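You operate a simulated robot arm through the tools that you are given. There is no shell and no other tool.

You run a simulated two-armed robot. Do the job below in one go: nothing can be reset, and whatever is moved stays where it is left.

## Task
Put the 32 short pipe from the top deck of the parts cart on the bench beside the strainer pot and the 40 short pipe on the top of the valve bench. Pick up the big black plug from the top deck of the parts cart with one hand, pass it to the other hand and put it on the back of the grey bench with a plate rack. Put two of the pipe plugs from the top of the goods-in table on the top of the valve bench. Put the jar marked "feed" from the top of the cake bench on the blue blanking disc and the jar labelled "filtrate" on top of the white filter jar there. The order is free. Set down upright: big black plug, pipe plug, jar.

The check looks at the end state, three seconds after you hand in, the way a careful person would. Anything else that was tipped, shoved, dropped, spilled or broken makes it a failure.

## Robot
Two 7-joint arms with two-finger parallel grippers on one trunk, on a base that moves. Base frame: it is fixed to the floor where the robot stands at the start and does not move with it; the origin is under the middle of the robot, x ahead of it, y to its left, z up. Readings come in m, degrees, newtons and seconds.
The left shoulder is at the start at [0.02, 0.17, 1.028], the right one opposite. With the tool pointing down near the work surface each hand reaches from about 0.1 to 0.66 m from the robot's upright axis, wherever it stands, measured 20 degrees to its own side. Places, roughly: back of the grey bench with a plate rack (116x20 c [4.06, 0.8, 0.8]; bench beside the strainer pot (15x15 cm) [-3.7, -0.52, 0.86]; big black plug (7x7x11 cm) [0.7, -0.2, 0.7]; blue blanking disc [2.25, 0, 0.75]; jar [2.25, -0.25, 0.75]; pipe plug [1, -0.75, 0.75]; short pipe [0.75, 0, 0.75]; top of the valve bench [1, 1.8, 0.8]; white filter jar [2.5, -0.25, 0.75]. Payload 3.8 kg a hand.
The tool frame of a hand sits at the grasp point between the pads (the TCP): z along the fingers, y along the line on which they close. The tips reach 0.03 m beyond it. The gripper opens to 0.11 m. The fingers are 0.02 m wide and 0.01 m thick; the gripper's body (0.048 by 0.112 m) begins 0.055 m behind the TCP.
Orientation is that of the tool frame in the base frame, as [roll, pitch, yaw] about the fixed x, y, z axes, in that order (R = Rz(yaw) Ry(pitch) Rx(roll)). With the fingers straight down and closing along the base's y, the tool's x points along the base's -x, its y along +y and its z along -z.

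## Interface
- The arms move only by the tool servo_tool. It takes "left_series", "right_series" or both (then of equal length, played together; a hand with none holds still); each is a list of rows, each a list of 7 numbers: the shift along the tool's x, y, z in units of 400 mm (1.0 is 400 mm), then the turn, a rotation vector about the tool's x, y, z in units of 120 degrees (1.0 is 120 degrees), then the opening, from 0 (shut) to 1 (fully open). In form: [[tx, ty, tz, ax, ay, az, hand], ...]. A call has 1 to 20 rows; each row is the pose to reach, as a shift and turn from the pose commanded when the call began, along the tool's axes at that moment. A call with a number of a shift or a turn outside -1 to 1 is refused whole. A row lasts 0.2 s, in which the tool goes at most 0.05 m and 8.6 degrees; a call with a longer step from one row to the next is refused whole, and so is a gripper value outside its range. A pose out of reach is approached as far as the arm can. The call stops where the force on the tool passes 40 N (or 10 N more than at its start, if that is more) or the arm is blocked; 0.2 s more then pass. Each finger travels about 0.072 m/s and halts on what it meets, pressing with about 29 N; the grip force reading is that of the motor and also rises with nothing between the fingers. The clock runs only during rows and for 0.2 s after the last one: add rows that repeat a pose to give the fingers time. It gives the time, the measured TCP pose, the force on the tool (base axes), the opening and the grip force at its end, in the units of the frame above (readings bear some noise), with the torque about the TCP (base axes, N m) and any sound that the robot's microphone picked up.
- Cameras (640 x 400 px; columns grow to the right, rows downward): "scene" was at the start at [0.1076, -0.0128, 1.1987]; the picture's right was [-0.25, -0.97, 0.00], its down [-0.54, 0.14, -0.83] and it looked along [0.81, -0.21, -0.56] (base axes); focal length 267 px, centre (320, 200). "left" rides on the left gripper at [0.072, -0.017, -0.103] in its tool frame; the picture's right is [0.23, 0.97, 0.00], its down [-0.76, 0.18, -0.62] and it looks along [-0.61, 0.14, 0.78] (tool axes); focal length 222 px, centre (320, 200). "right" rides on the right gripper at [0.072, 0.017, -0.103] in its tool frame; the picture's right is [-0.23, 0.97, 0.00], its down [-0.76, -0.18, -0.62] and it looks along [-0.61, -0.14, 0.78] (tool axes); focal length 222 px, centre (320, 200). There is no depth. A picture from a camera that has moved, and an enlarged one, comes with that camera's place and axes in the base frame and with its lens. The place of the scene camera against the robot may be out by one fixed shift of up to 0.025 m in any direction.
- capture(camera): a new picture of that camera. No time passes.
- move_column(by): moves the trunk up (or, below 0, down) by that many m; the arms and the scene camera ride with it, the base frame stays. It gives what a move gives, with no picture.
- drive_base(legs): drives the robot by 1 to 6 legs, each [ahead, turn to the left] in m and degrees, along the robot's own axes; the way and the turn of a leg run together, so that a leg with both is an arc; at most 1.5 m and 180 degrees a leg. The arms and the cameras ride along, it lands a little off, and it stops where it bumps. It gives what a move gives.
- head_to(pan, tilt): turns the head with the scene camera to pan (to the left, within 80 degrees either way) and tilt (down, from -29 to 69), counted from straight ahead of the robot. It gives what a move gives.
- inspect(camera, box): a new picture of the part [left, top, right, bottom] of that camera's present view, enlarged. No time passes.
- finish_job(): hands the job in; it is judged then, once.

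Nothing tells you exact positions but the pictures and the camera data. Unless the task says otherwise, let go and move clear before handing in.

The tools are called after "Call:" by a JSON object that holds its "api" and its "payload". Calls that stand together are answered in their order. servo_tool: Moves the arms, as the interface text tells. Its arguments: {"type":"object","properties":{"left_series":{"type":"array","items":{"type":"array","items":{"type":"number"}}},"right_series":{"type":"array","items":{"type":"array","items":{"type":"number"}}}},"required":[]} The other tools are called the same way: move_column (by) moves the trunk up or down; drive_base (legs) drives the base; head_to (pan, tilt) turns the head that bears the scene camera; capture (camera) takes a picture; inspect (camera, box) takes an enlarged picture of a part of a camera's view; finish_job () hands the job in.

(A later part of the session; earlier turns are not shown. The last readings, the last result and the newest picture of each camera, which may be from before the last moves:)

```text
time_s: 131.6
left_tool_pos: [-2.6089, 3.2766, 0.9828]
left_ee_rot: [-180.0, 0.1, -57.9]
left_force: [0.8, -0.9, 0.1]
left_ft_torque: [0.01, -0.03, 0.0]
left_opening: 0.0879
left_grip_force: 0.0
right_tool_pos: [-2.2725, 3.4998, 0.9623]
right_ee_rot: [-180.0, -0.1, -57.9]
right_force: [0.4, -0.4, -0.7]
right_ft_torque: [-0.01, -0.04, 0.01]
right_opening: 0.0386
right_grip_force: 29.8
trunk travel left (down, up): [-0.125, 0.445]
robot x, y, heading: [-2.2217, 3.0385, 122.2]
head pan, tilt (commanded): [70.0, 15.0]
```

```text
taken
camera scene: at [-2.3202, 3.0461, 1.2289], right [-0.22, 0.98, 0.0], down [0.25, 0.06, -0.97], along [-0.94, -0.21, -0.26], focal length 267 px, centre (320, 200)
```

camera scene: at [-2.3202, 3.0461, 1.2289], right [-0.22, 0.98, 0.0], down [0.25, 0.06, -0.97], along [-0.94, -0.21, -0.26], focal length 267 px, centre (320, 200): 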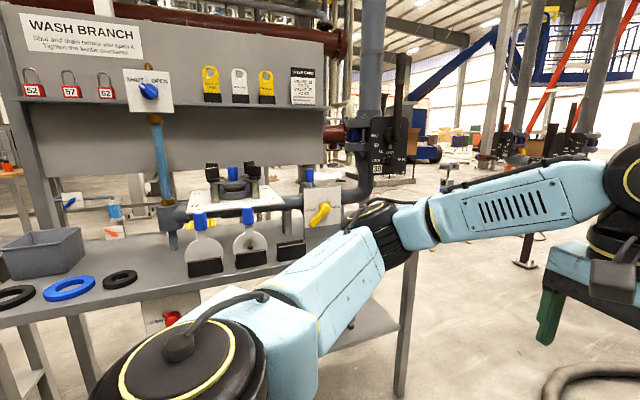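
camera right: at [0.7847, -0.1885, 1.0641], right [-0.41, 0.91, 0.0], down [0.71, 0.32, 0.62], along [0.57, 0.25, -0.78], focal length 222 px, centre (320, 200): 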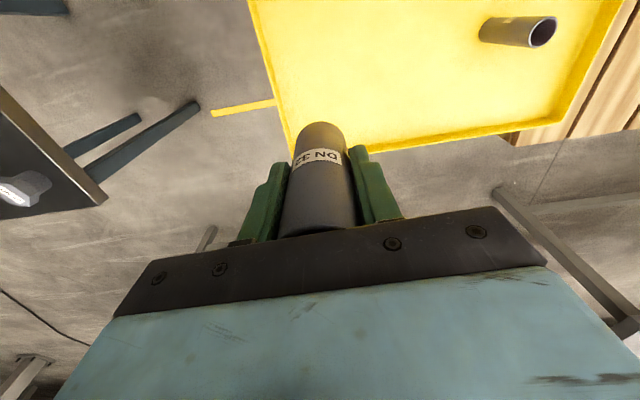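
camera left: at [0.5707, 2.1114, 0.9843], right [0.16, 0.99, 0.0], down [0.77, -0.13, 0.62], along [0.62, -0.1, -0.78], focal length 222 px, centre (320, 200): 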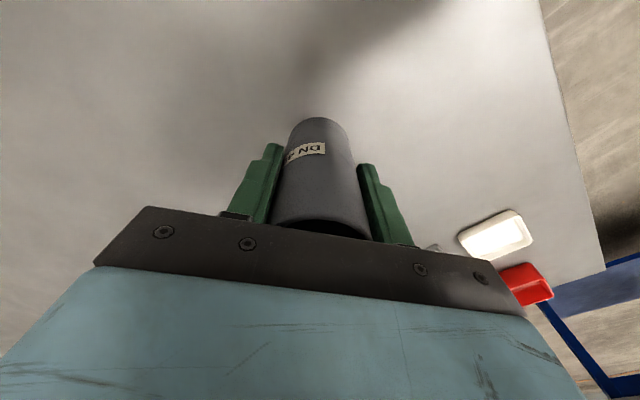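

There is a gap between the wash station's north end and a floor hose. I edge forward and look left around the end of the wash station before committing.

Call:
{"api": "drive_base", "payload": {"legs": [[0.55, 0]]}}

Call:
{"api": "head_to", "payload": {"pan": 75, "tilt": 20}}

Call:
{"api": "capture", "payload": {"camera": "scene"}}

Call:
{"api": "head_to", "payload": {"pan": 35, "tilt": 35}}

Call:
{"api": "capture", "payload": {"camera": "scene"}}

```text
time_s: 134.8
left_tool_pos: [-2.9021, 3.7433, 0.9832]
left_ee_rot: [-180.0, 0.0, -58.2]
left_force: [-0.2, -0.6, -0.5]
left_ft_torque: [-0.01, 0.03, 0.05]
left_opening: 0.0879
left_grip_force: 0.0
right_tool_pos: [-2.5639, 3.966, 0.9612]
right_ee_rot: [180.0, 0.0, -58.1]
right_force: [0.3, 0.8, -0.2]
right_ft_torque: [0.0, -0.02, 0.01]
right_opening: 0.0385
right_grip_force: 28.7
trunk travel left (down, up): [-0.125, 0.445]
robot x, y, heading: [-2.5111, 3.5029, 122.1]
head pan, tilt (commanded): [70.0, 15.0]
```

```text
time_s: 135.4
left_tool_pos: [-2.9004, 3.7441, 0.9836]
left_ee_rot: [-180.0, 0.1, -58.2]
left_force: [0.0, 0.1, -0.6]
left_ft_torque: [0.02, 0.01, -0.02]
left_opening: 0.0879
left_grip_force: 0.0
right_tool_pos: [-2.5636, 3.9656, 0.9615]
right_ee_rot: [-180.0, -0.1, -58.1]
right_force: [0.2, 0.0, -0.9]
right_ft_torque: [-0.05, 0.02, 0.02]
right_opening: 0.0383
right_grip_force: 28.7
trunk travel left (down, up): [-0.125, 0.445]
robot x, y, heading: [-2.5111, 3.5052, 122.4]
head pan, tilt (commanded): [75.0, 20.0]
```

```text
taken
camera scene: at [-2.6119, 3.5032, 1.2208], right [-0.3, 0.96, 0.0], down [0.33, 0.1, -0.94], along [-0.9, -0.28, -0.34], focal length 267 px, centre (320, 200)
```

scene: 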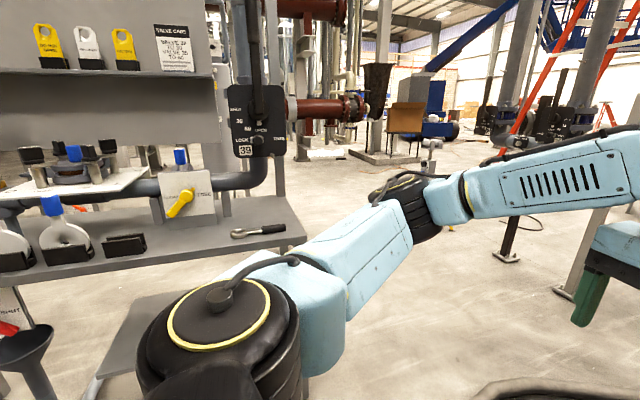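

```text
time_s: 136.5
left_tool_pos: [-2.9015, 3.7443, 0.9823]
left_ee_rot: [-180.0, 0.0, -58.2]
left_force: [-0.4, 0.1, 0.0]
left_ft_torque: [0.01, -0.02, -0.03]
left_opening: 0.088
left_grip_force: 0.0
right_tool_pos: [-2.565, 3.9652, 0.9619]
right_ee_rot: [-180.0, 0.0, -58.2]
right_force: [-0.2, -0.1, -0.8]
right_ft_torque: [0.0, 0.0, 0.0]
right_opening: 0.0385
right_grip_force: 28.9
trunk travel left (down, up): [-0.125, 0.445]
robot x, y, heading: [-2.5117, 3.5027, 122.1]
head pan, tilt (commanded): [35.0, 35.0]
```

```text
taken
camera scene: at [-2.6041, 3.5648, 1.1969], right [0.39, 0.92, 0.0], down [0.53, -0.22, -0.82], along [-0.76, 0.32, -0.57], focal length 267 px, centre (320, 200)
```

scene: 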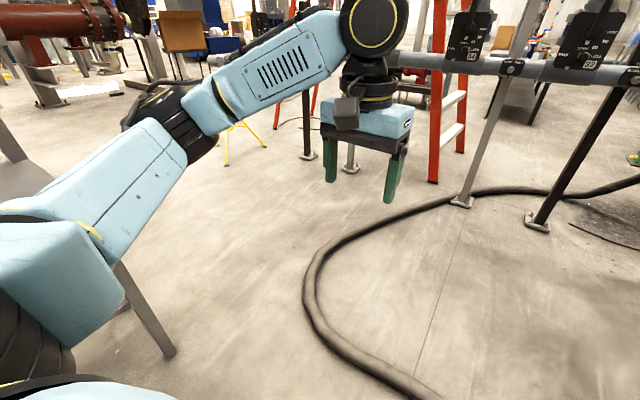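

The gap between the wash-table leg (-3.38, 3.19) and the hose (-3.46, 3.84) is about 0.65 m; heading due west along y≈3.51 fits. I stretch the left hand forward a little to narrow the elbow, turn west and go through.

Call:
{"api": "servo_tool", "payload": {"left_series": [[-0.1, -0.05, 0, 0, 0, 0, 0.8], [-0.2, -0.1, 0, 0, 0, 0, 0.8], [-0.3, -0.15, 0, 0, 0, 0, 0.8], [-0.4, -0.2, 0, 0, 0, 0, 0.8], [-0.45, -0.25, 0, 0, 0, 0, 0.8]]}}

Call:
{"api": "drive_base", "payload": {"legs": [[0, 58.5]]}}

Call:
{"api": "head_to", "payload": {"pan": 25, "tilt": 30}}

Call:
{"api": "capture", "payload": {"camera": "scene"}}

```text
time_s: 137.7
left_tool_pos: [-2.9087, 3.9471, 0.9847]
left_ee_rot: [180.0, 0.1, -58.3]
left_force: [-0.2, 1.0, -0.2]
left_ft_torque: [0.0, 0.0, 0.0]
left_opening: 0.0878
left_grip_force: 0.0
right_tool_pos: [-2.5626, 3.9655, 0.9618]
right_ee_rot: [180.0, 0.0, -58.1]
right_force: [0.2, 0.9, -0.2]
right_ft_torque: [0.0, 0.03, 0.0]
right_opening: 0.0388
right_grip_force: 29.1
trunk travel left (down, up): [-0.125, 0.445]
robot x, y, heading: [-2.5088, 3.5037, 121.9]
head pan, tilt (commanded): [35.0, 35.0]
```

```text
time_s: 140.7
left_tool_pos: [-3.1005, 3.4022, 0.9831]
left_ee_rot: [-179.9, 0.0, -0.5]
left_force: [-0.1, 0.4, 0.3]
left_ft_torque: [0.02, -0.01, 0.02]
left_opening: 0.0883
left_grip_force: 0.0
right_tool_pos: [-2.931, 3.7051, 0.9608]
right_ee_rot: [-180.0, 0.0, -0.3]
right_force: [0.3, -0.3, -0.8]
right_ft_torque: [0.04, 0.01, 0.02]
right_opening: 0.0384
right_grip_force: 28.8
trunk travel left (down, up): [-0.125, 0.445]
robot x, y, heading: [-2.5146, 3.5019, 179.9]
head pan, tilt (commanded): [35.0, 35.0]
```

```text
time_s: 141.4
left_tool_pos: [-3.0994, 3.4024, 0.9834]
left_ee_rot: [180.0, 0.0, -0.4]
left_force: [-0.5, 0.5, -1.1]
left_ft_torque: [0.02, -0.05, 0.0]
left_opening: 0.088
left_grip_force: 0.1
right_tool_pos: [-2.9296, 3.7064, 0.9613]
right_ee_rot: [179.9, 0.1, -0.2]
right_force: [-0.1, 0.1, -0.8]
right_ft_torque: [0.0, -0.01, 0.0]
right_opening: 0.0383
right_grip_force: 28.8
trunk travel left (down, up): [-0.125, 0.445]
robot x, y, heading: [-2.5126, 3.5053, 180.0]
head pan, tilt (commanded): [25.0, 30.0]
```

```text
taken
camera scene: at [-2.6147, 3.4746, 1.2046], right [-0.42, 0.91, 0.0], down [0.45, 0.21, -0.87], along [-0.78, -0.37, -0.5], focal length 267 px, centre (320, 200)
```

scene: 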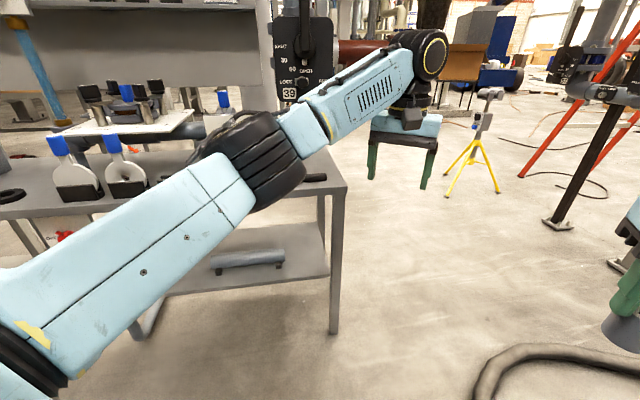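

Clear and centred: I go straight west through the gap, then look south behind the benches.

Call:
{"api": "drive_base", "payload": {"legs": [[0, 0.5], [1.5, 0]]}}

Call:
{"api": "head_to", "payload": {"pan": 75, "tilt": 15}}

Call:
{"api": "capture", "payload": {"camera": "scene"}}

Call:
{"api": "head_to", "payload": {"pan": 40, "tilt": 25}}

Call:
{"api": "capture", "payload": {"camera": "scene"}}

```text
time_s: 149.2
left_tool_pos: [-4.6125, 3.4054, 0.9842]
left_ee_rot: [-180.0, 0.1, -0.8]
left_force: [-0.6, -0.4, -0.2]
left_ft_torque: [-0.02, 0.02, 0.0]
left_opening: 0.0882
left_grip_force: 0.1
right_tool_pos: [-4.4394, 3.708, 0.9614]
right_ee_rot: [-180.0, 0.0, -0.6]
right_force: [0.0, -0.2, -0.6]
right_ft_torque: [0.03, -0.03, -0.01]
right_opening: 0.0384
right_grip_force: 29.1
trunk travel left (down, up): [-0.125, 0.445]
robot x, y, heading: [-4.0235, 3.5032, 179.6]
head pan, tilt (commanded): [25.0, 30.0]
```

```text
time_s: 150.4
left_tool_pos: [-4.6112, 3.4051, 0.9835]
left_ee_rot: [180.0, -0.1, -0.8]
left_force: [0.0, 0.5, 0.9]
left_ft_torque: [0.01, -0.01, 0.01]
left_opening: 0.088
left_grip_force: 0.1
right_tool_pos: [-4.4398, 3.7075, 0.9617]
right_ee_rot: [-180.0, 0.0, -0.7]
right_force: [-0.6, -0.4, -0.7]
right_ft_torque: [0.03, 0.01, 0.0]
right_opening: 0.0385
right_grip_force: 29.1
trunk travel left (down, up): [-0.125, 0.445]
robot x, y, heading: [-4.019, 3.5019, 179.7]
head pan, tilt (commanded): [75.0, 15.0]
```

```text
taken
camera scene: at [-4.0684, 3.4221, 1.2289], right [-0.96, 0.27, 0.0], down [0.07, 0.25, -0.97], along [-0.26, -0.93, -0.26], focal length 267 px, centre (320, 200)
```

scene: 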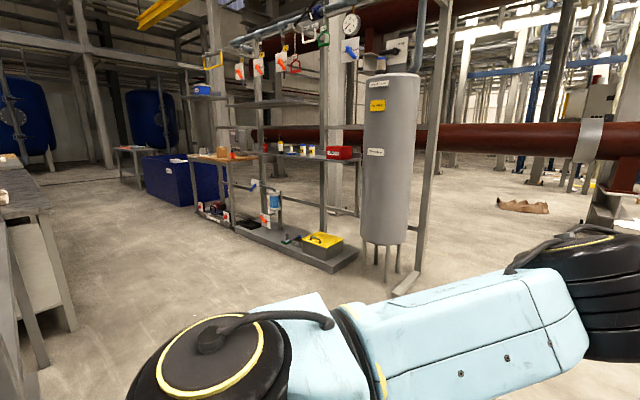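

```text
time_s: 151.4
left_tool_pos: [-4.6109, 3.406, 0.9824]
left_ee_rot: [-180.0, 0.0, -0.8]
left_force: [-0.2, 0.5, 0.4]
left_ft_torque: [-0.01, 0.02, 0.0]
left_opening: 0.0879
left_grip_force: 0.1
right_tool_pos: [-4.4396, 3.7077, 0.9615]
right_ee_rot: [-180.0, 0.0, -0.6]
right_force: [0.1, 0.0, -0.6]
right_ft_torque: [0.0, 0.01, 0.0]
right_opening: 0.0387
right_grip_force: 29.2
trunk travel left (down, up): [-0.125, 0.445]
robot x, y, heading: [-4.0233, 3.5033, 179.6]
head pan, tilt (commanded): [40.0, 25.0]
```

```text
taken
camera scene: at [-4.1144, 3.4534, 1.2127], right [-0.64, 0.77, 0.0], down [0.33, 0.27, -0.91], along [-0.7, -0.58, -0.42], focal length 267 px, centre (320, 200)
```

scene: 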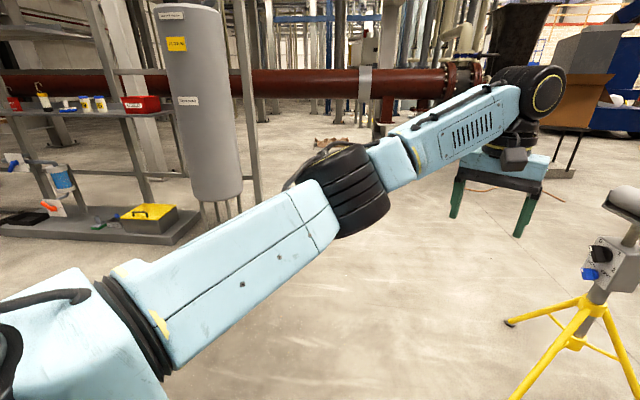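

Now I see the strainer rack with a small wooden bench around (217,156) in the picture. I zoom in on it.

Call:
{"api": "head_to", "payload": {"pan": 75, "tilt": 15}}

Call:
{"api": "inspect", "payload": {"camera": "scene", "box": [140, 80, 380, 280]}}

Call:
{"api": "inspect", "payload": {"camera": "scene", "box": [180, 130, 280, 190]}}

```text
time_s: 152.4
left_tool_pos: [-4.6108, 3.4054, 0.9834]
left_ee_rot: [180.0, 0.0, -0.7]
left_force: [-0.8, -0.4, -0.6]
left_ft_torque: [0.0, 0.01, 0.01]
left_opening: 0.0879
left_grip_force: 0.1
right_tool_pos: [-4.4408, 3.7078, 0.9617]
right_ee_rot: [180.0, -0.1, -0.7]
right_force: [0.9, 0.3, -0.9]
right_ft_torque: [0.01, -0.02, -0.03]
right_opening: 0.0385
right_grip_force: 29.3
trunk travel left (down, up): [-0.125, 0.445]
robot x, y, heading: [-4.02, 3.5049, 179.7]
head pan, tilt (commanded): [75.0, 15.0]
```

```text
2.00 times, centred on (260, 180) of scene
camera zoom: at [-4.0684, 3.4221, 1.2289], right [-0.96, 0.27, 0.0], down [0.07, 0.25, -0.97], along [-0.26, -0.93, -0.26], focal length 534 px, centre (440, 240)
```

zoom: 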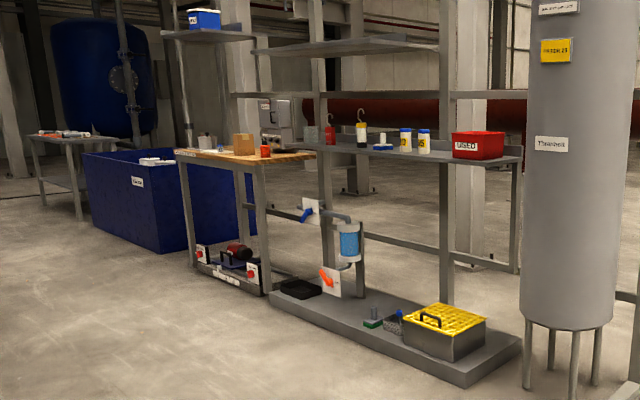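

```text
6.40 times, centred on (230, 160) of scene
camera zoom: at [-4.0684, 3.4221, 1.2289], right [-0.96, 0.27, 0.0], down [0.07, 0.25, -0.97], along [-0.26, -0.93, -0.26], focal length 1710 px, centre (896, 456)
```

zoom: 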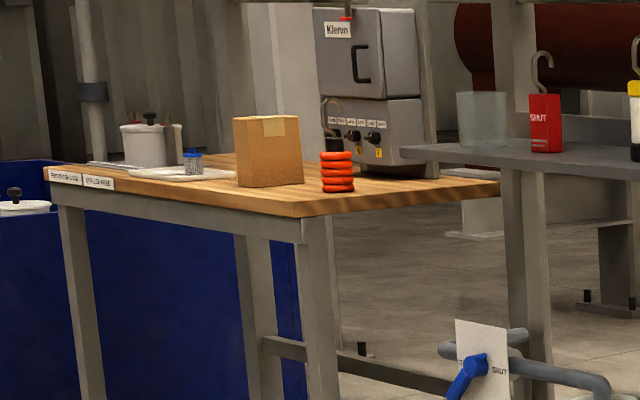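

The white strainer pot stands on a wooden bench about 4 m south. I drive round behind the wash station into the lane in front of it.

Call:
{"api": "drive_base", "payload": {"legs": [[0.25, 0], [0, 81], [1.25, 0], [0, 43]]}}

Call:
{"api": "head_to", "payload": {"pan": 0, "tilt": 20}}

Call:
{"api": "capture", "payload": {"camera": "scene"}}

```text
time_s: 165.5
left_tool_pos: [-4.0723, 1.8565, 0.9831]
left_ee_rot: [180.0, 0.0, 123.4]
left_force: [-0.6, 0.5, -0.4]
left_ft_torque: [0.05, 0.04, 0.01]
left_opening: 0.088
left_grip_force: 0.1
right_tool_pos: [-4.4197, 1.8281, 0.9608]
right_ee_rot: [180.0, 0.0, 123.5]
right_force: [-0.4, -0.8, 0.2]
right_ft_torque: [0.0, 0.03, 0.02]
right_opening: 0.038
right_grip_force: 29.3
trunk travel left (down, up): [-0.125, 0.445]
robot x, y, heading: [-4.4857, 2.2856, -56.2]
head pan, tilt (commanded): [75.0, 15.0]
```

```text
time_s: 167.0
left_tool_pos: [-4.0725, 1.856, 0.9833]
left_ee_rot: [180.0, 0.0, 123.4]
left_force: [-0.4, -0.3, -0.4]
left_ft_torque: [0.02, 0.01, -0.01]
left_opening: 0.0879
left_grip_force: 0.0
right_tool_pos: [-4.4194, 1.8282, 0.9604]
right_ee_rot: [-179.9, 0.1, 123.5]
right_force: [-0.5, -0.9, -0.4]
right_ft_torque: [-0.02, 0.01, 0.01]
right_opening: 0.0385
right_grip_force: 29.1
trunk travel left (down, up): [-0.125, 0.445]
robot x, y, heading: [-4.4842, 2.2882, -56.2]
head pan, tilt (commanded): [0.0, 20.0]
```

```text
taken
camera scene: at [-4.4202, 2.2031, 1.2207], right [-0.83, -0.56, 0.0], down [-0.19, 0.28, -0.94], along [0.52, -0.78, -0.34], focal length 267 px, centre (320, 200)
```

scene: 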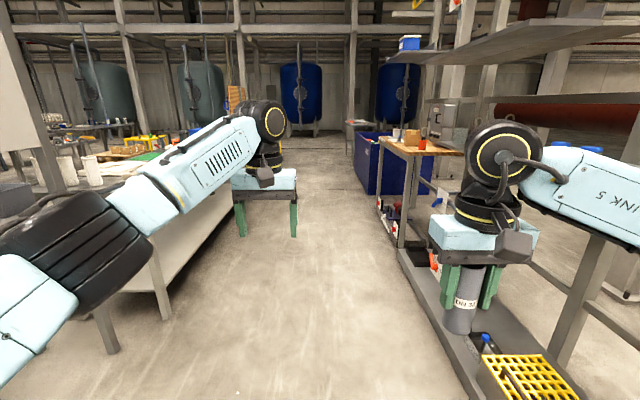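

Lane is clear. I drive along it toward the wooden bench, keeping slightly left away from the rack.

Call:
{"api": "drive_base", "payload": {"legs": [[0, 2.5], [1.45, 0], [0.75, 0]]}}

Call:
{"api": "head_to", "payload": {"pan": -40, "tilt": 25}}

Call:
{"api": "capture", "payload": {"camera": "scene"}}

```text
time_s: 178.2
left_tool_pos: [-2.7698, 0.0914, 0.9841]
left_ee_rot: [-180.0, 0.1, 125.8]
left_force: [-0.5, -0.4, 0.7]
left_ft_torque: [0.0, -0.01, 0.0]
left_opening: 0.0881
left_grip_force: 0.1
right_tool_pos: [-3.1145, 0.0488, 0.9603]
right_ee_rot: [179.9, -0.1, 125.8]
right_force: [-1.1, -1.2, -0.5]
right_ft_torque: [-0.04, 0.01, -0.02]
right_opening: 0.0385
right_grip_force: 28.7
trunk travel left (down, up): [-0.125, 0.445]
robot x, y, heading: [-3.1989, 0.503, -53.7]
head pan, tilt (commanded): [0.0, 20.0]
```

```text
time_s: 179.3
left_tool_pos: [-2.7702, 0.0914, 0.9824]
left_ee_rot: [180.0, 0.1, 125.7]
left_force: [0.3, -0.1, -0.2]
left_ft_torque: [0.01, 0.02, -0.02]
left_opening: 0.0879
left_grip_force: 0.0
right_tool_pos: [-3.1156, 0.0492, 0.961]
right_ee_rot: [180.0, 0.0, 125.8]
right_force: [-0.3, 0.8, -1.0]
right_ft_torque: [-0.03, 0.05, 0.02]
right_opening: 0.0384
right_grip_force: 29.1
trunk travel left (down, up): [-0.125, 0.445]
robot x, y, heading: [-3.1958, 0.5003, -53.7]
head pan, tilt (commanded): [-40.0, 25.0]
```

```text
taken
camera scene: at [-3.1916, 0.406, 1.2127], right [-1.0, 0.07, 0.0], down [0.03, 0.42, -0.91], along [-0.06, -0.9, -0.42], focal length 267 px, centre (320, 200)
```

scene: 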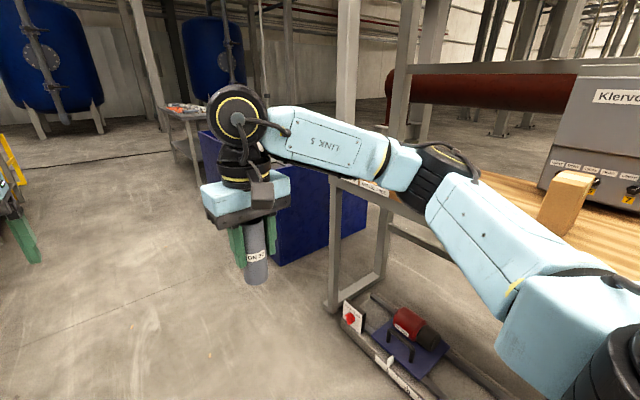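

I move on a bit and turn right to face the wooden bench squarely.

Call:
{"api": "drive_base", "payload": {"legs": [[0.7, 0], [0, -92.5]]}}

Call:
{"api": "head_to", "payload": {"pan": 0, "tilt": 30}}

Call:
{"api": "capture", "payload": {"camera": "scene"}}

Call:
{"api": "inspect", "payload": {"camera": "scene", "box": [180, 80, 460, 255]}}

```text
time_s: 187.0
left_tool_pos: [-3.1992, -0.4875, 0.9832]
left_ee_rot: [180.0, 0.0, 35.2]
left_force: [-0.3, 0.1, 0.3]
left_ft_torque: [0.0, 0.02, -0.02]
left_opening: 0.0881
left_grip_force: 0.1
right_tool_pos: [-3.2384, -0.1421, 0.9611]
right_ee_rot: [180.0, 0.0, 35.2]
right_force: [-0.4, 0.6, 0.3]
right_ft_torque: [-0.04, 0.04, -0.03]
right_opening: 0.0387
right_grip_force: 28.6
trunk travel left (down, up): [-0.125, 0.445]
robot x, y, heading: [-2.7812, -0.0646, -144.3]
head pan, tilt (commanded): [-40.0, 25.0]
```

```text
time_s: 188.1
left_tool_pos: [-3.2, -0.4874, 0.9836]
left_ee_rot: [180.0, -0.1, 35.2]
left_force: [0.5, 0.8, 0.6]
left_ft_torque: [0.04, -0.02, -0.01]
left_opening: 0.0879
left_grip_force: 0.0
right_tool_pos: [-3.2384, -0.1411, 0.9619]
right_ee_rot: [-180.0, 0.0, 35.2]
right_force: [-0.1, -0.5, -1.1]
right_ft_torque: [0.01, -0.02, -0.01]
right_opening: 0.0385
right_grip_force: 29.3
trunk travel left (down, up): [-0.125, 0.445]
robot x, y, heading: [-2.7764, -0.0642, -144.7]
head pan, tilt (commanded): [0.0, 30.0]
```

```text
taken
camera scene: at [-2.8706, -0.1192, 1.2047], right [-0.58, 0.81, 0.0], down [0.41, 0.29, -0.87], along [-0.71, -0.5, -0.5], focal length 267 px, centre (320, 200)
```

scene: 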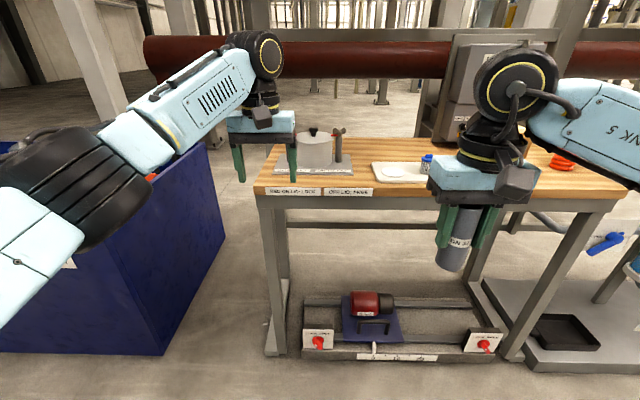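

```text
2.29 times, centred on (320, 168) of scene
camera zoom: at [-2.8706, -0.1192, 1.2047], right [-0.58, 0.81, 0.0], down [0.41, 0.29, -0.87], along [-0.71, -0.5, -0.5], focal length 611 px, centre (320, 274)
```

zoom: 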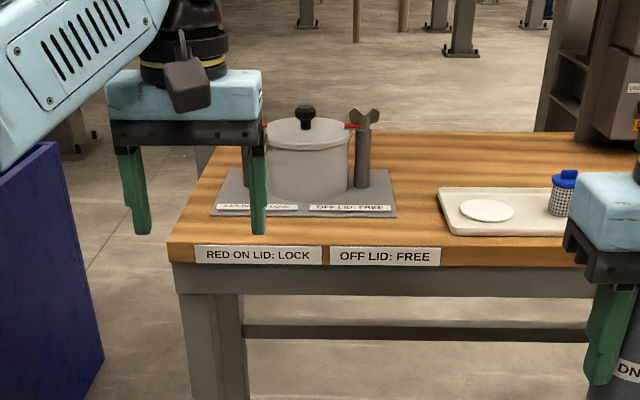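

I see the strainer pot on its plate at the left, and a white tray to its right; the free spot beside the pot is between/behind them, about (-3.74, -0.53). I retract and raise the hands before closing in on the bench.

Call:
{"api": "servo_tool", "payload": {"left_series": [[0.06, 0, -0.08, 0, 0, 0, 0.8], [0.16, 0, -0.14, 0, 0, 0, 0.8], [0.26, 0, -0.18, 0, 0, 0, 0.8], [0.36, 0, -0.22, 0, 0, 0, 0.8], [0.46, 0, -0.26, 0, 0, 0, 0.8], [0.55, 0, -0.3, 0, 0, 0, 0.8], [0.6, 0, -0.3, 0, 0, 0, 0.8]], "right_series": [[0, 0, -0.06, 0, 0, 0, 0], [0, 0, -0.12, 0, 0, 0, 0], [0, 0, -0.18, 0, 0, 0, 0], [0, 0, -0.22, 0, 0, 0, 0], [0, 0, -0.25, 0, 0, 0, 0], [0, 0, -0.25, 0, 0, 0, 0], [0, 0, -0.25, 0, 0, 0, 0]]}}

Call:
{"api": "drive_base", "payload": {"legs": [[0.47, 0]]}}

Call:
{"api": "head_to", "payload": {"pan": -5, "tilt": 42}}

Call:
{"api": "capture", "payload": {"camera": "scene"}}

Call:
{"api": "capture", "payload": {"camera": "right"}}

```text
time_s: 189.7
left_tool_pos: [-3.0028, -0.3495, 1.105]
left_ee_rot: [-179.9, 0.0, 35.2]
left_force: [0.3, 0.6, -0.4]
left_ft_torque: [0.01, 0.03, 0.01]
left_opening: 0.0877
left_grip_force: 0.0
right_tool_pos: [-3.2378, -0.1423, 1.0621]
right_ee_rot: [180.0, -0.1, 35.2]
right_force: [0.1, 0.1, -0.2]
right_ft_torque: [0.0, -0.03, 0.04]
right_opening: 0.0382
right_grip_force: 28.9
trunk travel left (down, up): [-0.125, 0.445]
robot x, y, heading: [-2.7795, -0.0625, -144.5]
head pan, tilt (commanded): [0.0, 30.0]
```

```text
time_s: 192.5
left_tool_pos: [-3.3849, -0.6218, 1.1036]
left_ee_rot: [179.9, 0.0, 35.3]
left_force: [-0.3, -0.5, 0.1]
left_ft_torque: [0.02, -0.01, -0.01]
left_opening: 0.088
left_grip_force: 0.0
right_tool_pos: [-3.6202, -0.4151, 1.0612]
right_ee_rot: [179.9, 0.0, 35.2]
right_force: [0.5, 0.1, 0.1]
right_ft_torque: [0.02, 0.0, 0.01]
right_opening: 0.0387
right_grip_force: 29.5
trunk travel left (down, up): [-0.125, 0.445]
robot x, y, heading: [-3.1611, -0.336, -144.2]
head pan, tilt (commanded): [0.0, 30.0]
```

```text
time_s: 193.3
left_tool_pos: [-3.3843, -0.6223, 1.1031]
left_ee_rot: [-180.0, 0.0, 35.3]
left_force: [0.3, -0.1, -0.1]
left_ft_torque: [0.03, -0.01, 0.01]
left_opening: 0.088
left_grip_force: 0.1
right_tool_pos: [-3.6203, -0.4169, 1.0613]
right_ee_rot: [-179.9, 0.0, 35.3]
right_force: [-0.9, -0.4, -0.3]
right_ft_torque: [0.0, 0.0, 0.01]
right_opening: 0.0386
right_grip_force: 28.4
trunk travel left (down, up): [-0.125, 0.445]
robot x, y, heading: [-3.1608, -0.335, -144.4]
head pan, tilt (commanded): [-5.0, 42.0]
```

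```text
taken
camera scene: at [-3.2507, -0.3822, 1.1864], right [-0.51, 0.86, 0.0], down [0.58, 0.34, -0.74], along [-0.64, -0.38, -0.67], focal length 267 px, centre (320, 200)
```

scene: 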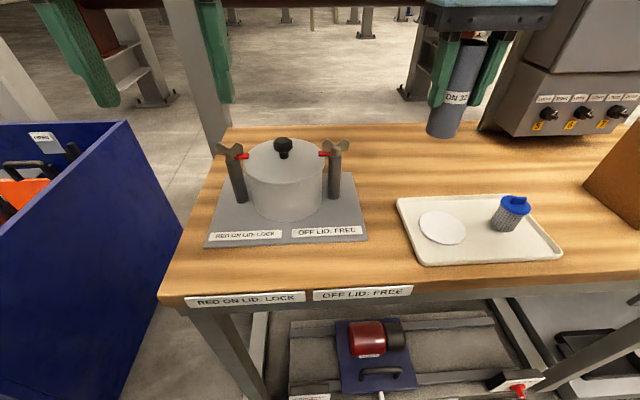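

```text
taken
camera right: at [-3.5533, -0.3866, 1.1641], right [0.38, -0.93, 0.0], down [-0.72, -0.29, 0.62], along [-0.58, -0.24, -0.78], focal length 222 px, centre (320, 200)
```

right: 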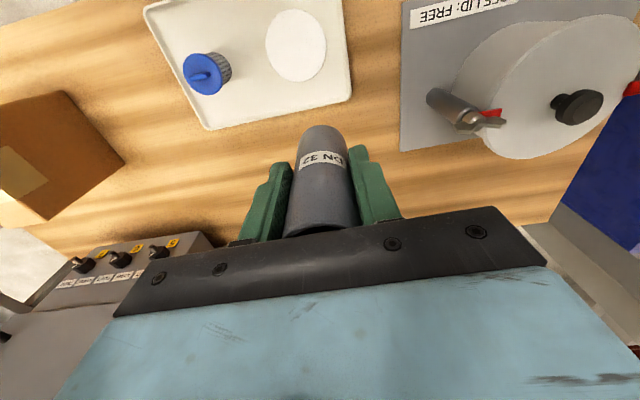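

The spot behind the tray and right of the pot plate is free. I move the right hand over (-3.705, -0.515) and lower to just above the wood.

Call:
{"api": "servo_tool", "payload": {"right_series": [[-0.08, 0.02, 0, 0, 0, 0, 0], [-0.16, 0.04, 0, 0, 0, 0, 0], [-0.24, 0.06, 0, 0, 0, 0, 0], [-0.316, 0.08, 0, 0, 0, 0, 0], [-0.316, 0.08, 0.08, 0, 0, 0, 0], [-0.316, 0.08, 0.16, 0, 0, 0, 0], [-0.316, 0.08, 0.22, 0, 0, 0, 0], [-0.316, 0.08, 0.27, 0, 0, 0, 0], [-0.316, 0.08, 0.27, 0, 0, 0, 0]]}}

Call:
{"api": "capture", "payload": {"camera": "scene"}}

Call:
{"api": "capture", "payload": {"camera": "right"}}

```text
time_s: 195.3
left_tool_pos: [-3.3839, -0.6229, 1.1025]
left_ee_rot: [180.0, -0.1, 35.4]
left_force: [0.3, 0.3, 0.2]
left_ft_torque: [-0.01, 0.03, -0.01]
left_opening: 0.0881
left_grip_force: 0.1
right_tool_pos: [-3.7052, -0.5146, 0.9552]
right_ee_rot: [-180.0, 0.0, 35.4]
right_force: [0.3, -0.8, -0.9]
right_ft_torque: [0.02, 0.02, -0.01]
right_opening: 0.0386
right_grip_force: 28.6
trunk travel left (down, up): [-0.125, 0.445]
robot x, y, heading: [-3.1647, -0.3331, -144.3]
head pan, tilt (commanded): [-5.0, 42.0]
```

```text
taken
camera scene: at [-3.2507, -0.3822, 1.1864], right [-0.51, 0.86, 0.0], down [0.58, 0.34, -0.74], along [-0.64, -0.38, -0.67], focal length 267 px, centre (320, 200)
```

scene: 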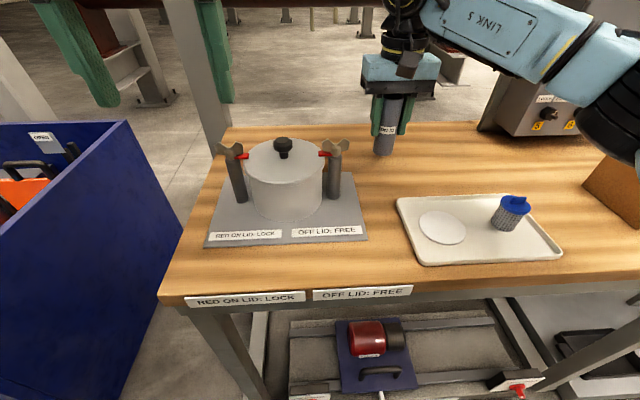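

```text
taken
camera right: at [-3.6386, -0.4853, 1.0571], right [0.38, -0.93, 0.0], down [-0.72, -0.29, 0.62], along [-0.58, -0.24, -0.78], focal length 222 px, centre (320, 200)
```

right: 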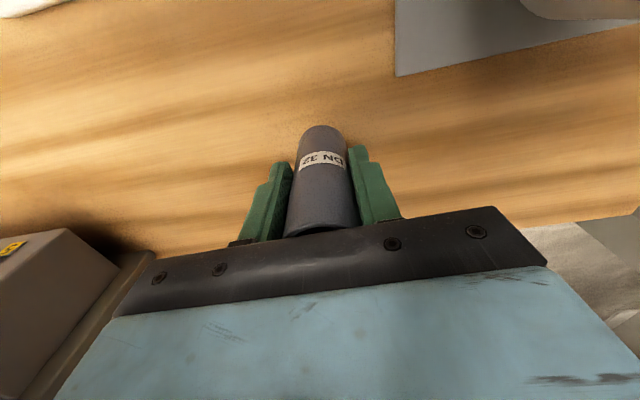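

Call:
{"api": "servo_tool", "payload": {"right_series": [[0, 0, 0.0075, 0, 0, 0, 0], [0, 0, 0.015, 0, 0, 0, 0], [0, 0, 0.0225, 0, 0, 0, 0], [0, 0, 0.03, 0, 0, 0, 0], [0, 0, 0.0375, 0, 0, 0, 0], [0, 0, 0.045, 0, 0, 0, 0]]}}

Call:
{"api": "inspect", "payload": {"camera": "scene", "box": [330, 90, 450, 190]}}

```text
time_s: 196.7
left_tool_pos: [-3.383, -0.6226, 1.1042]
left_ee_rot: [-179.9, 0.0, 35.3]
left_force: [0.2, -0.3, 0.6]
left_ft_torque: [0.04, 0.0, -0.02]
left_opening: 0.0882
left_grip_force: 0.1
right_tool_pos: [-3.7049, -0.514, 0.936]
right_ee_rot: [-180.0, -0.1, 35.3]
right_force: [-0.7, 0.1, -1.5]
right_ft_torque: [0.01, 0.01, 0.03]
right_opening: 0.0385
right_grip_force: 29.2
trunk travel left (down, up): [-0.125, 0.445]
robot x, y, heading: [-3.1617, -0.3341, -144.5]
head pan, tilt (commanded): [-5.0, 42.0]
```

```text
4.00 times, centred on (390, 140) of scene
camera zoom: at [-3.2507, -0.3822, 1.1864], right [-0.51, 0.86, 0.0], down [0.58, 0.34, -0.74], along [-0.64, -0.38, -0.67], focal length 1069 px, centre (40, 440)
```

zoom: 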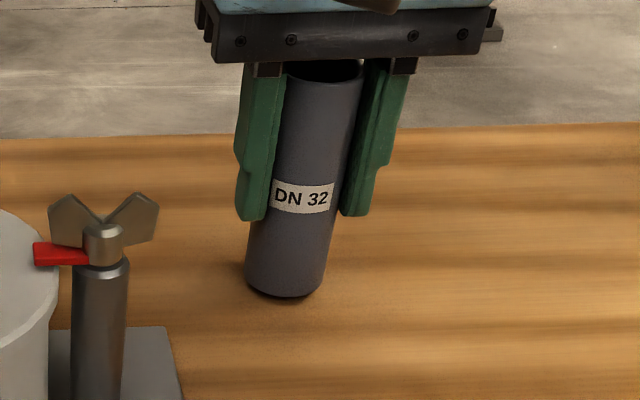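

Call:
{"api": "servo_tool", "payload": {"right_series": [[0, 0, 0.005, 0, 0, 0, 0], [0, 0, 0.01, 0, 0, 0, 0], [0, 0, 0.015, 0, 0, 0, 0]]}}

Call:
{"api": "inspect", "payload": {"camera": "scene", "box": [330, 90, 450, 190]}}

```text
time_s: 197.5
left_tool_pos: [-3.3846, -0.6228, 1.1038]
left_ee_rot: [-180.0, 0.0, 35.3]
left_force: [-0.9, -0.1, -0.5]
left_ft_torque: [0.02, 0.02, -0.01]
left_opening: 0.0881
left_grip_force: 0.0
right_tool_pos: [-3.7058, -0.5145, 0.9293]
right_ee_rot: [-180.0, 0.1, 35.4]
right_force: [-0.9, 0.5, 2.8]
right_ft_torque: [0.02, 0.03, -0.02]
right_opening: 0.0384
right_grip_force: 28.7
trunk travel left (down, up): [-0.125, 0.445]
robot x, y, heading: [-3.1645, -0.3348, -144.3]
head pan, tilt (commanded): [-5.0, 42.0]
```

```text
4.00 times, centred on (390, 140) of scene
camera zoom: at [-3.2505, -0.382, 1.1864], right [-0.51, 0.86, 0.0], down [0.58, 0.34, -0.74], along [-0.64, -0.38, -0.67], focal length 1069 px, centre (40, 440)
```

zoom: 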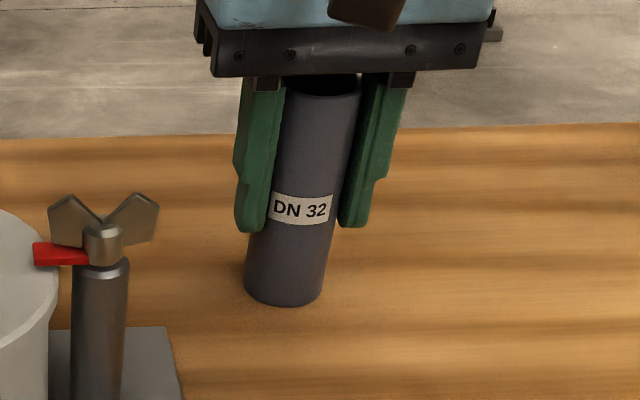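

Contact just felt. One more millimetre, then I release and lift away.

Call:
{"api": "servo_tool", "payload": {"right_series": [[0, 0, 0.0025, 0, 0, 0, 0], [0, 0, 0.0025, 0, 0, 0, 0]]}}

Call:
{"api": "servo_tool", "payload": {"right_series": [[0, 0, 0, 0, 0, 0, 0.3], [0, 0, 0, 0, 0, 0, 0.5], [0, 0, 0, 0, 0, 0, 0.65], [0, 0, 0, 0, 0, 0, 0.65], [0, 0, 0, 0, 0, 0, 0.65]]}}

Call:
{"api": "inspect", "payload": {"camera": "scene", "box": [330, 90, 450, 190]}}

```text
time_s: 198.1
left_tool_pos: [-3.3835, -0.6217, 1.1038]
left_ee_rot: [180.0, 0.1, 35.4]
left_force: [0.4, -0.9, 0.1]
left_ft_torque: [0.02, 0.01, 0.0]
left_opening: 0.088
left_grip_force: 0.1
right_tool_pos: [-3.7048, -0.5147, 0.9306]
right_ee_rot: [179.9, 0.1, 35.4]
right_force: [-2.2, -2.1, 10.9]
right_ft_torque: [-0.1, 0.2, 0.02]
right_opening: 0.0386
right_grip_force: 28.8
trunk travel left (down, up): [-0.125, 0.445]
robot x, y, heading: [-3.1624, -0.3395, -144.4]
head pan, tilt (commanded): [-5.0, 42.0]
```

```text
time_s: 199.3
left_tool_pos: [-3.3842, -0.6235, 1.1042]
left_ee_rot: [-180.0, -0.1, 35.3]
left_force: [0.7, -0.3, -0.3]
left_ft_torque: [0.04, 0.0, 0.0]
left_opening: 0.0882
left_grip_force: 0.2
right_tool_pos: [-3.7053, -0.5133, 0.9292]
right_ee_rot: [-180.0, 0.0, 35.2]
right_force: [0.3, 0.7, -0.2]
right_ft_torque: [0.0, 0.0, 0.0]
right_opening: 0.0715
right_grip_force: 0.1
trunk travel left (down, up): [-0.125, 0.445]
robot x, y, heading: [-3.1611, -0.3363, -144.4]
head pan, tilt (commanded): [-5.0, 42.0]
```

```text
4.00 times, centred on (390, 140) of scene
camera zoom: at [-3.2507, -0.3822, 1.1864], right [-0.51, 0.86, 0.0], down [0.58, 0.34, -0.74], along [-0.64, -0.38, -0.67], focal length 1069 px, centre (40, 440)
```

zoom: 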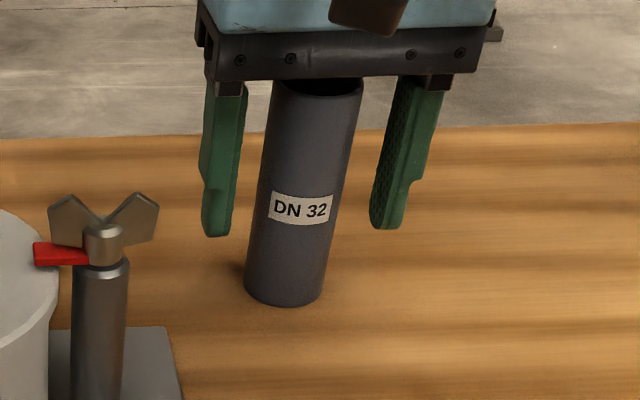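

Call:
{"api": "servo_tool", "payload": {"right_series": [[0, 0, -0.04, 0, 0, 0, 0.65], [0, 0, -0.1, 0, 0, 0, 0.65], [0, 0, -0.2, 0, 0, 0, 0.65], [0, 0, -0.3, 0, 0, 0, 0.65], [0, 0, -0.375, 0, 0, 0, 0.65], [0.1, 0, -0.375, 0, 0, 0, 0.65], [0.2, 0, -0.375, 0, 0, 0, 0.65], [0.3, 0, -0.375, 0, 0, 0, 0.65], [0.4, 0, -0.375, 0, 0, 0, 0.65], [0.5, 0, -0.375, 0, 0, 0, 0.65]]}}

Call:
{"api": "capture", "payload": {"camera": "scene"}}

```text
time_s: 201.5
left_tool_pos: [-3.3832, -0.6209, 1.1031]
left_ee_rot: [-180.0, 0.1, 35.3]
left_force: [0.1, 0.4, 0.0]
left_ft_torque: [-0.02, 0.0, -0.02]
left_opening: 0.0879
left_grip_force: 0.1
right_tool_pos: [-3.5403, -0.4001, 1.0784]
right_ee_rot: [179.9, 0.1, 35.4]
right_force: [-0.3, 1.0, 0.0]
right_ft_torque: [0.0, 0.0, 0.01]
right_opening: 0.0715
right_grip_force: 0.1
trunk travel left (down, up): [-0.125, 0.445]
robot x, y, heading: [-3.1615, -0.3393, -144.3]
head pan, tilt (commanded): [-5.0, 42.0]
```

```text
taken
camera scene: at [-3.2504, -0.3819, 1.1864], right [-0.51, 0.86, 0.0], down [0.58, 0.34, -0.74], along [-0.64, -0.38, -0.67], focal length 267 px, centre (320, 200)
```

scene: 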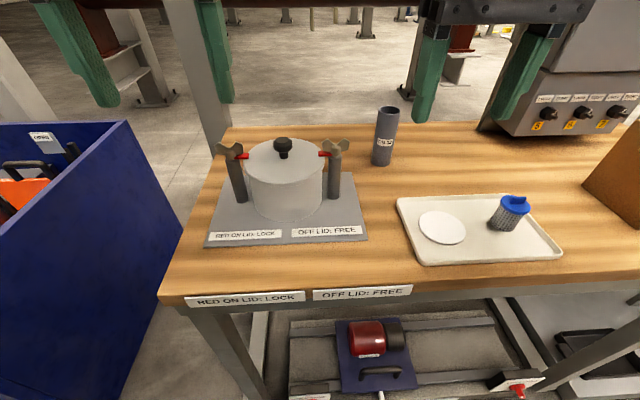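

DN 32 stands beside the strainer pot. I back off and look south for a shorter way back to the goods-in table.

Call:
{"api": "drive_base", "payload": {"legs": [[-0.45, 0], [0, 88]]}}

Call:
{"api": "head_to", "payload": {"pan": 0, "tilt": 15}}

Call:
{"api": "capture", "payload": {"camera": "scene"}}

Call:
{"api": "head_to", "payload": {"pan": 35, "tilt": 20}}

Call:
{"api": "capture", "payload": {"camera": "scene"}}

```text
time_s: 208.0
left_tool_pos: [-2.5137, -0.2984, 1.103]
left_ee_rot: [-180.0, 0.0, 124.6]
left_force: [0.6, 0.7, 0.3]
left_ft_torque: [0.01, 0.0, 0.0]
left_opening: 0.0878
left_grip_force: 0.0
right_tool_pos: [-2.7369, -0.4528, 1.0786]
right_ee_rot: [180.0, 0.0, 124.7]
right_force: [-0.1, 0.0, -0.1]
right_ft_torque: [0.01, 0.0, -0.02]
right_opening: 0.0716
right_grip_force: 0.1
trunk travel left (down, up): [-0.125, 0.445]
robot x, y, heading: [-2.797, -0.0732, -55.2]
head pan, tilt (commanded): [-5.0, 42.0]
```

```text
time_s: 208.9
left_tool_pos: [-2.5152, -0.2975, 1.1034]
left_ee_rot: [179.9, 0.0, 124.7]
left_force: [-0.9, 0.0, 0.8]
left_ft_torque: [0.0, -0.01, -0.01]
left_opening: 0.088
left_grip_force: 0.1
right_tool_pos: [-2.7371, -0.4529, 1.0784]
right_ee_rot: [179.9, 0.0, 124.7]
right_force: [0.8, -0.6, -0.1]
right_ft_torque: [0.0, 0.0, 0.02]
right_opening: 0.0713
right_grip_force: 0.0
trunk travel left (down, up): [-0.125, 0.445]
robot x, y, heading: [-2.7978, -0.0745, -54.9]
head pan, tilt (commanded): [0.0, 15.0]
```

```text
taken
camera scene: at [-2.7316, -0.1584, 1.2288], right [-0.82, -0.57, 0.0], down [-0.15, 0.21, -0.97], along [0.55, -0.79, -0.26], focal length 267 px, centre (320, 200)
```

scene: 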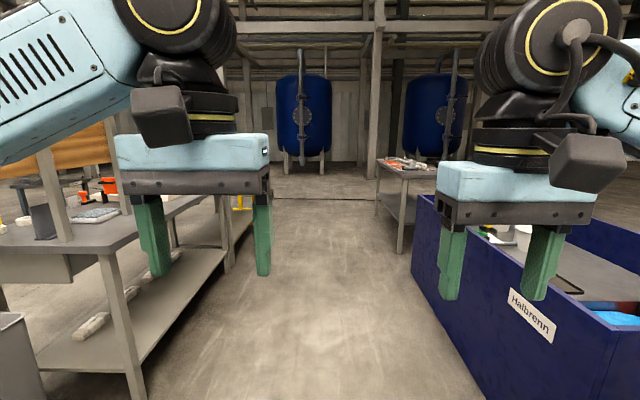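

```text
time_s: 209.9
left_tool_pos: [-2.5141, -0.2981, 1.1039]
left_ee_rot: [-180.0, 0.1, 124.7]
left_force: [-0.3, -0.5, 0.1]
left_ft_torque: [0.01, 0.04, 0.0]
left_opening: 0.0878
left_grip_force: 0.1
right_tool_pos: [-2.7373, -0.4523, 1.0783]
right_ee_rot: [179.9, 0.0, 124.7]
right_force: [0.6, 0.9, 0.0]
right_ft_torque: [0.03, 0.02, -0.03]
right_opening: 0.0715
right_grip_force: 0.1
trunk travel left (down, up): [-0.125, 0.445]
robot x, y, heading: [-2.7969, -0.0736, -55.0]
head pan, tilt (commanded): [35.0, 20.0]
```

```text
taken
camera scene: at [-2.6977, -0.1137, 1.2207], right [-0.34, -0.94, 0.0], down [-0.32, 0.12, -0.94], along [0.88, -0.32, -0.34], focal length 267 px, centre (320, 200)
```

scene: 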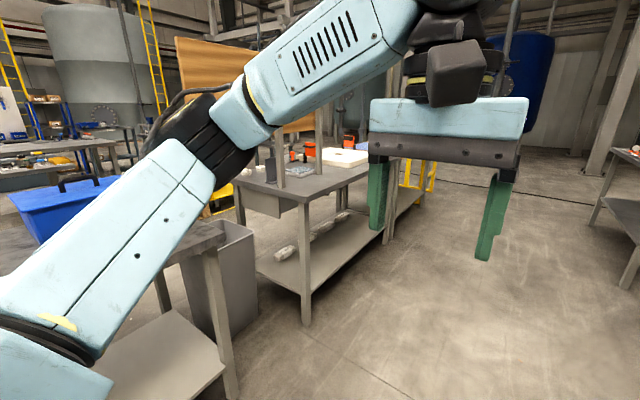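

The south lane ends at a yellow frame and a floor cable, so I go back the known northern way. I turn round and retrace the lane.

Call:
{"api": "drive_base", "payload": {"legs": [[0, 90], [0, 90.5], [1.45, 0], [1.42, 0]]}}

Call:
{"api": "head_to", "payload": {"pan": -10, "tilt": 25}}

Call:
{"api": "capture", "payload": {"camera": "scene"}}

```text
time_s: 231.5
left_tool_pos: [-4.7833, 2.4713, 1.1034]
left_ee_rot: [-180.0, 0.0, -53.3]
left_force: [-0.3, 0.0, 0.7]
left_ft_torque: [0.03, 0.0, 0.06]
left_opening: 0.0882
left_grip_force: 0.0
right_tool_pos: [-4.566, 2.6322, 1.0786]
right_ee_rot: [179.9, 0.0, -53.3]
right_force: [0.6, 0.4, 0.6]
right_ft_torque: [-0.02, 0.01, 0.01]
right_opening: 0.0714
right_grip_force: 0.0
trunk travel left (down, up): [-0.125, 0.445]
robot x, y, heading: [-4.489, 2.2562, 127.0]
head pan, tilt (commanded): [35.0, 20.0]
```

```text
time_s: 232.6
left_tool_pos: [-4.7835, 2.4711, 1.1031]
left_ee_rot: [-180.0, 0.0, -53.3]
left_force: [0.1, 0.6, -0.3]
left_ft_torque: [-0.03, -0.03, -0.04]
left_opening: 0.0882
left_grip_force: 0.0
right_tool_pos: [-4.5667, 2.6326, 1.0786]
right_ee_rot: [-180.0, 0.0, -53.2]
right_force: [-0.8, -0.4, 0.2]
right_ft_torque: [0.04, 0.02, 0.03]
right_opening: 0.0716
right_grip_force: 0.1
trunk travel left (down, up): [-0.125, 0.445]
robot x, y, heading: [-4.4895, 2.2518, 127.1]
head pan, tilt (commanded): [-10.0, 25.0]
```

```text
taken
camera scene: at [-4.5459, 2.3643, 1.2127], right [0.89, 0.46, 0.0], down [0.19, -0.38, -0.91], along [-0.41, 0.81, -0.42], focal length 267 px, centre (320, 200)
```

scene: 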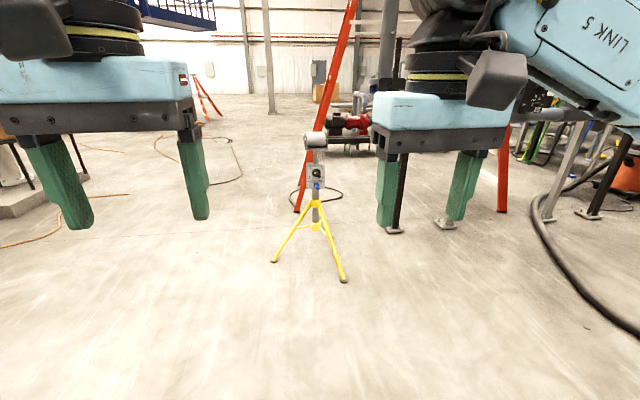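

Call:
{"api": "drive_base", "payload": {"legs": [[0, -47.8], [1.28, 0], [0, -79.3]]}}

Call:
{"api": "servo_tool", "payload": {"right_series": [[-0.1, 0.025, 0, 0, 0, 0, 0.65], [-0.2, 0.05, 0, 0, 0, 0, 0.65], [-0.3, 0.075, 0, 0, 0, 0, 0.65], [-0.4, 0.1, 0, 0, 0, 0, 0.65], [-0.5, 0.13, 0, 0, 0, 0, 0.65], [-0.6, 0.165, 0, 0, 0, 0, 0.65]]}}

Call:
{"api": "head_to", "payload": {"pan": 0, "tilt": 35}}

Call:
{"api": "capture", "payload": {"camera": "scene"}}

```text
time_s: 244.6
left_tool_pos: [-3.9165, 3.6386, 1.1035]
left_ee_rot: [179.9, 0.1, -178.3]
left_force: [0.5, -0.4, 0.3]
left_ft_torque: [-0.01, -0.02, -0.01]
left_opening: 0.0882
left_grip_force: 0.1
right_tool_pos: [-3.9074, 3.3675, 1.0784]
right_ee_rot: [-180.0, 0.0, -178.3]
right_force: [-0.4, -1.1, -0.6]
right_ft_torque: [0.0, 0.01, 0.02]
right_opening: 0.0717
right_grip_force: 0.0
trunk travel left (down, up): [-0.125, 0.445]
robot x, y, heading: [-4.2599, 3.5238, 2.3]
head pan, tilt (commanded): [-10.0, 25.0]
```

```text
time_s: 246.0
left_tool_pos: [-3.9154, 3.6415, 1.103]
left_ee_rot: [179.9, 0.1, -178.1]
left_force: [-0.4, -0.6, -0.1]
left_ft_torque: [0.0, -0.03, 0.04]
left_opening: 0.0879
left_grip_force: 0.1
right_tool_pos: [-3.6775, 3.4394, 1.0787]
right_ee_rot: [-179.8, 0.1, -178.1]
right_force: [-0.7, 0.4, 0.4]
right_ft_torque: [-0.02, 0.02, -0.01]
right_opening: 0.0714
right_grip_force: 0.1
right hand out of reach, approached as far as the arm can: row 6
trunk travel left (down, up): [-0.125, 0.445]
robot x, y, heading: [-4.2585, 3.5246, 2.3]
head pan, tilt (commanded): [-10.0, 25.0]
```

```text
time_s: 246.7
left_tool_pos: [-3.9161, 3.6395, 1.103]
left_ee_rot: [180.0, 0.0, -178.3]
left_force: [0.1, -0.5, 0.3]
left_ft_torque: [0.01, -0.01, 0.0]
left_opening: 0.0879
left_grip_force: 0.0
right_tool_pos: [-3.678, 3.4399, 1.0788]
right_ee_rot: [180.0, 0.0, -178.1]
right_force: [0.1, -0.7, 0.1]
right_ft_torque: [0.02, 0.03, -0.03]
right_opening: 0.0714
right_grip_force: 0.0
trunk travel left (down, up): [-0.125, 0.445]
robot x, y, heading: [-4.2592, 3.5254, 2.3]
head pan, tilt (commanded): [0.0, 35.0]
```

```text
taken
camera scene: at [-4.1497, 3.5368, 1.1969], right [0.04, -1.0, 0.0], down [-0.57, -0.02, -0.82], along [0.82, 0.03, -0.57], focal length 267 px, centre (320, 200)
```

scene: 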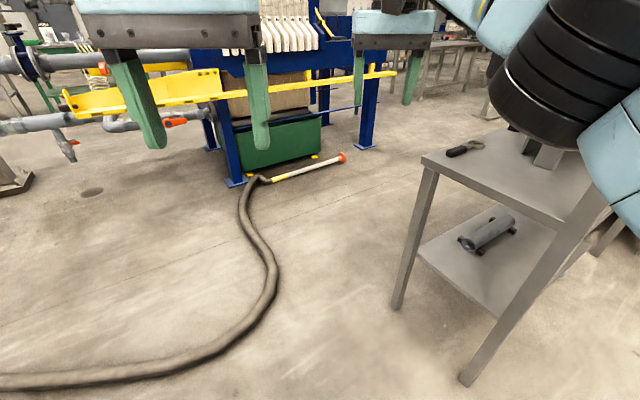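

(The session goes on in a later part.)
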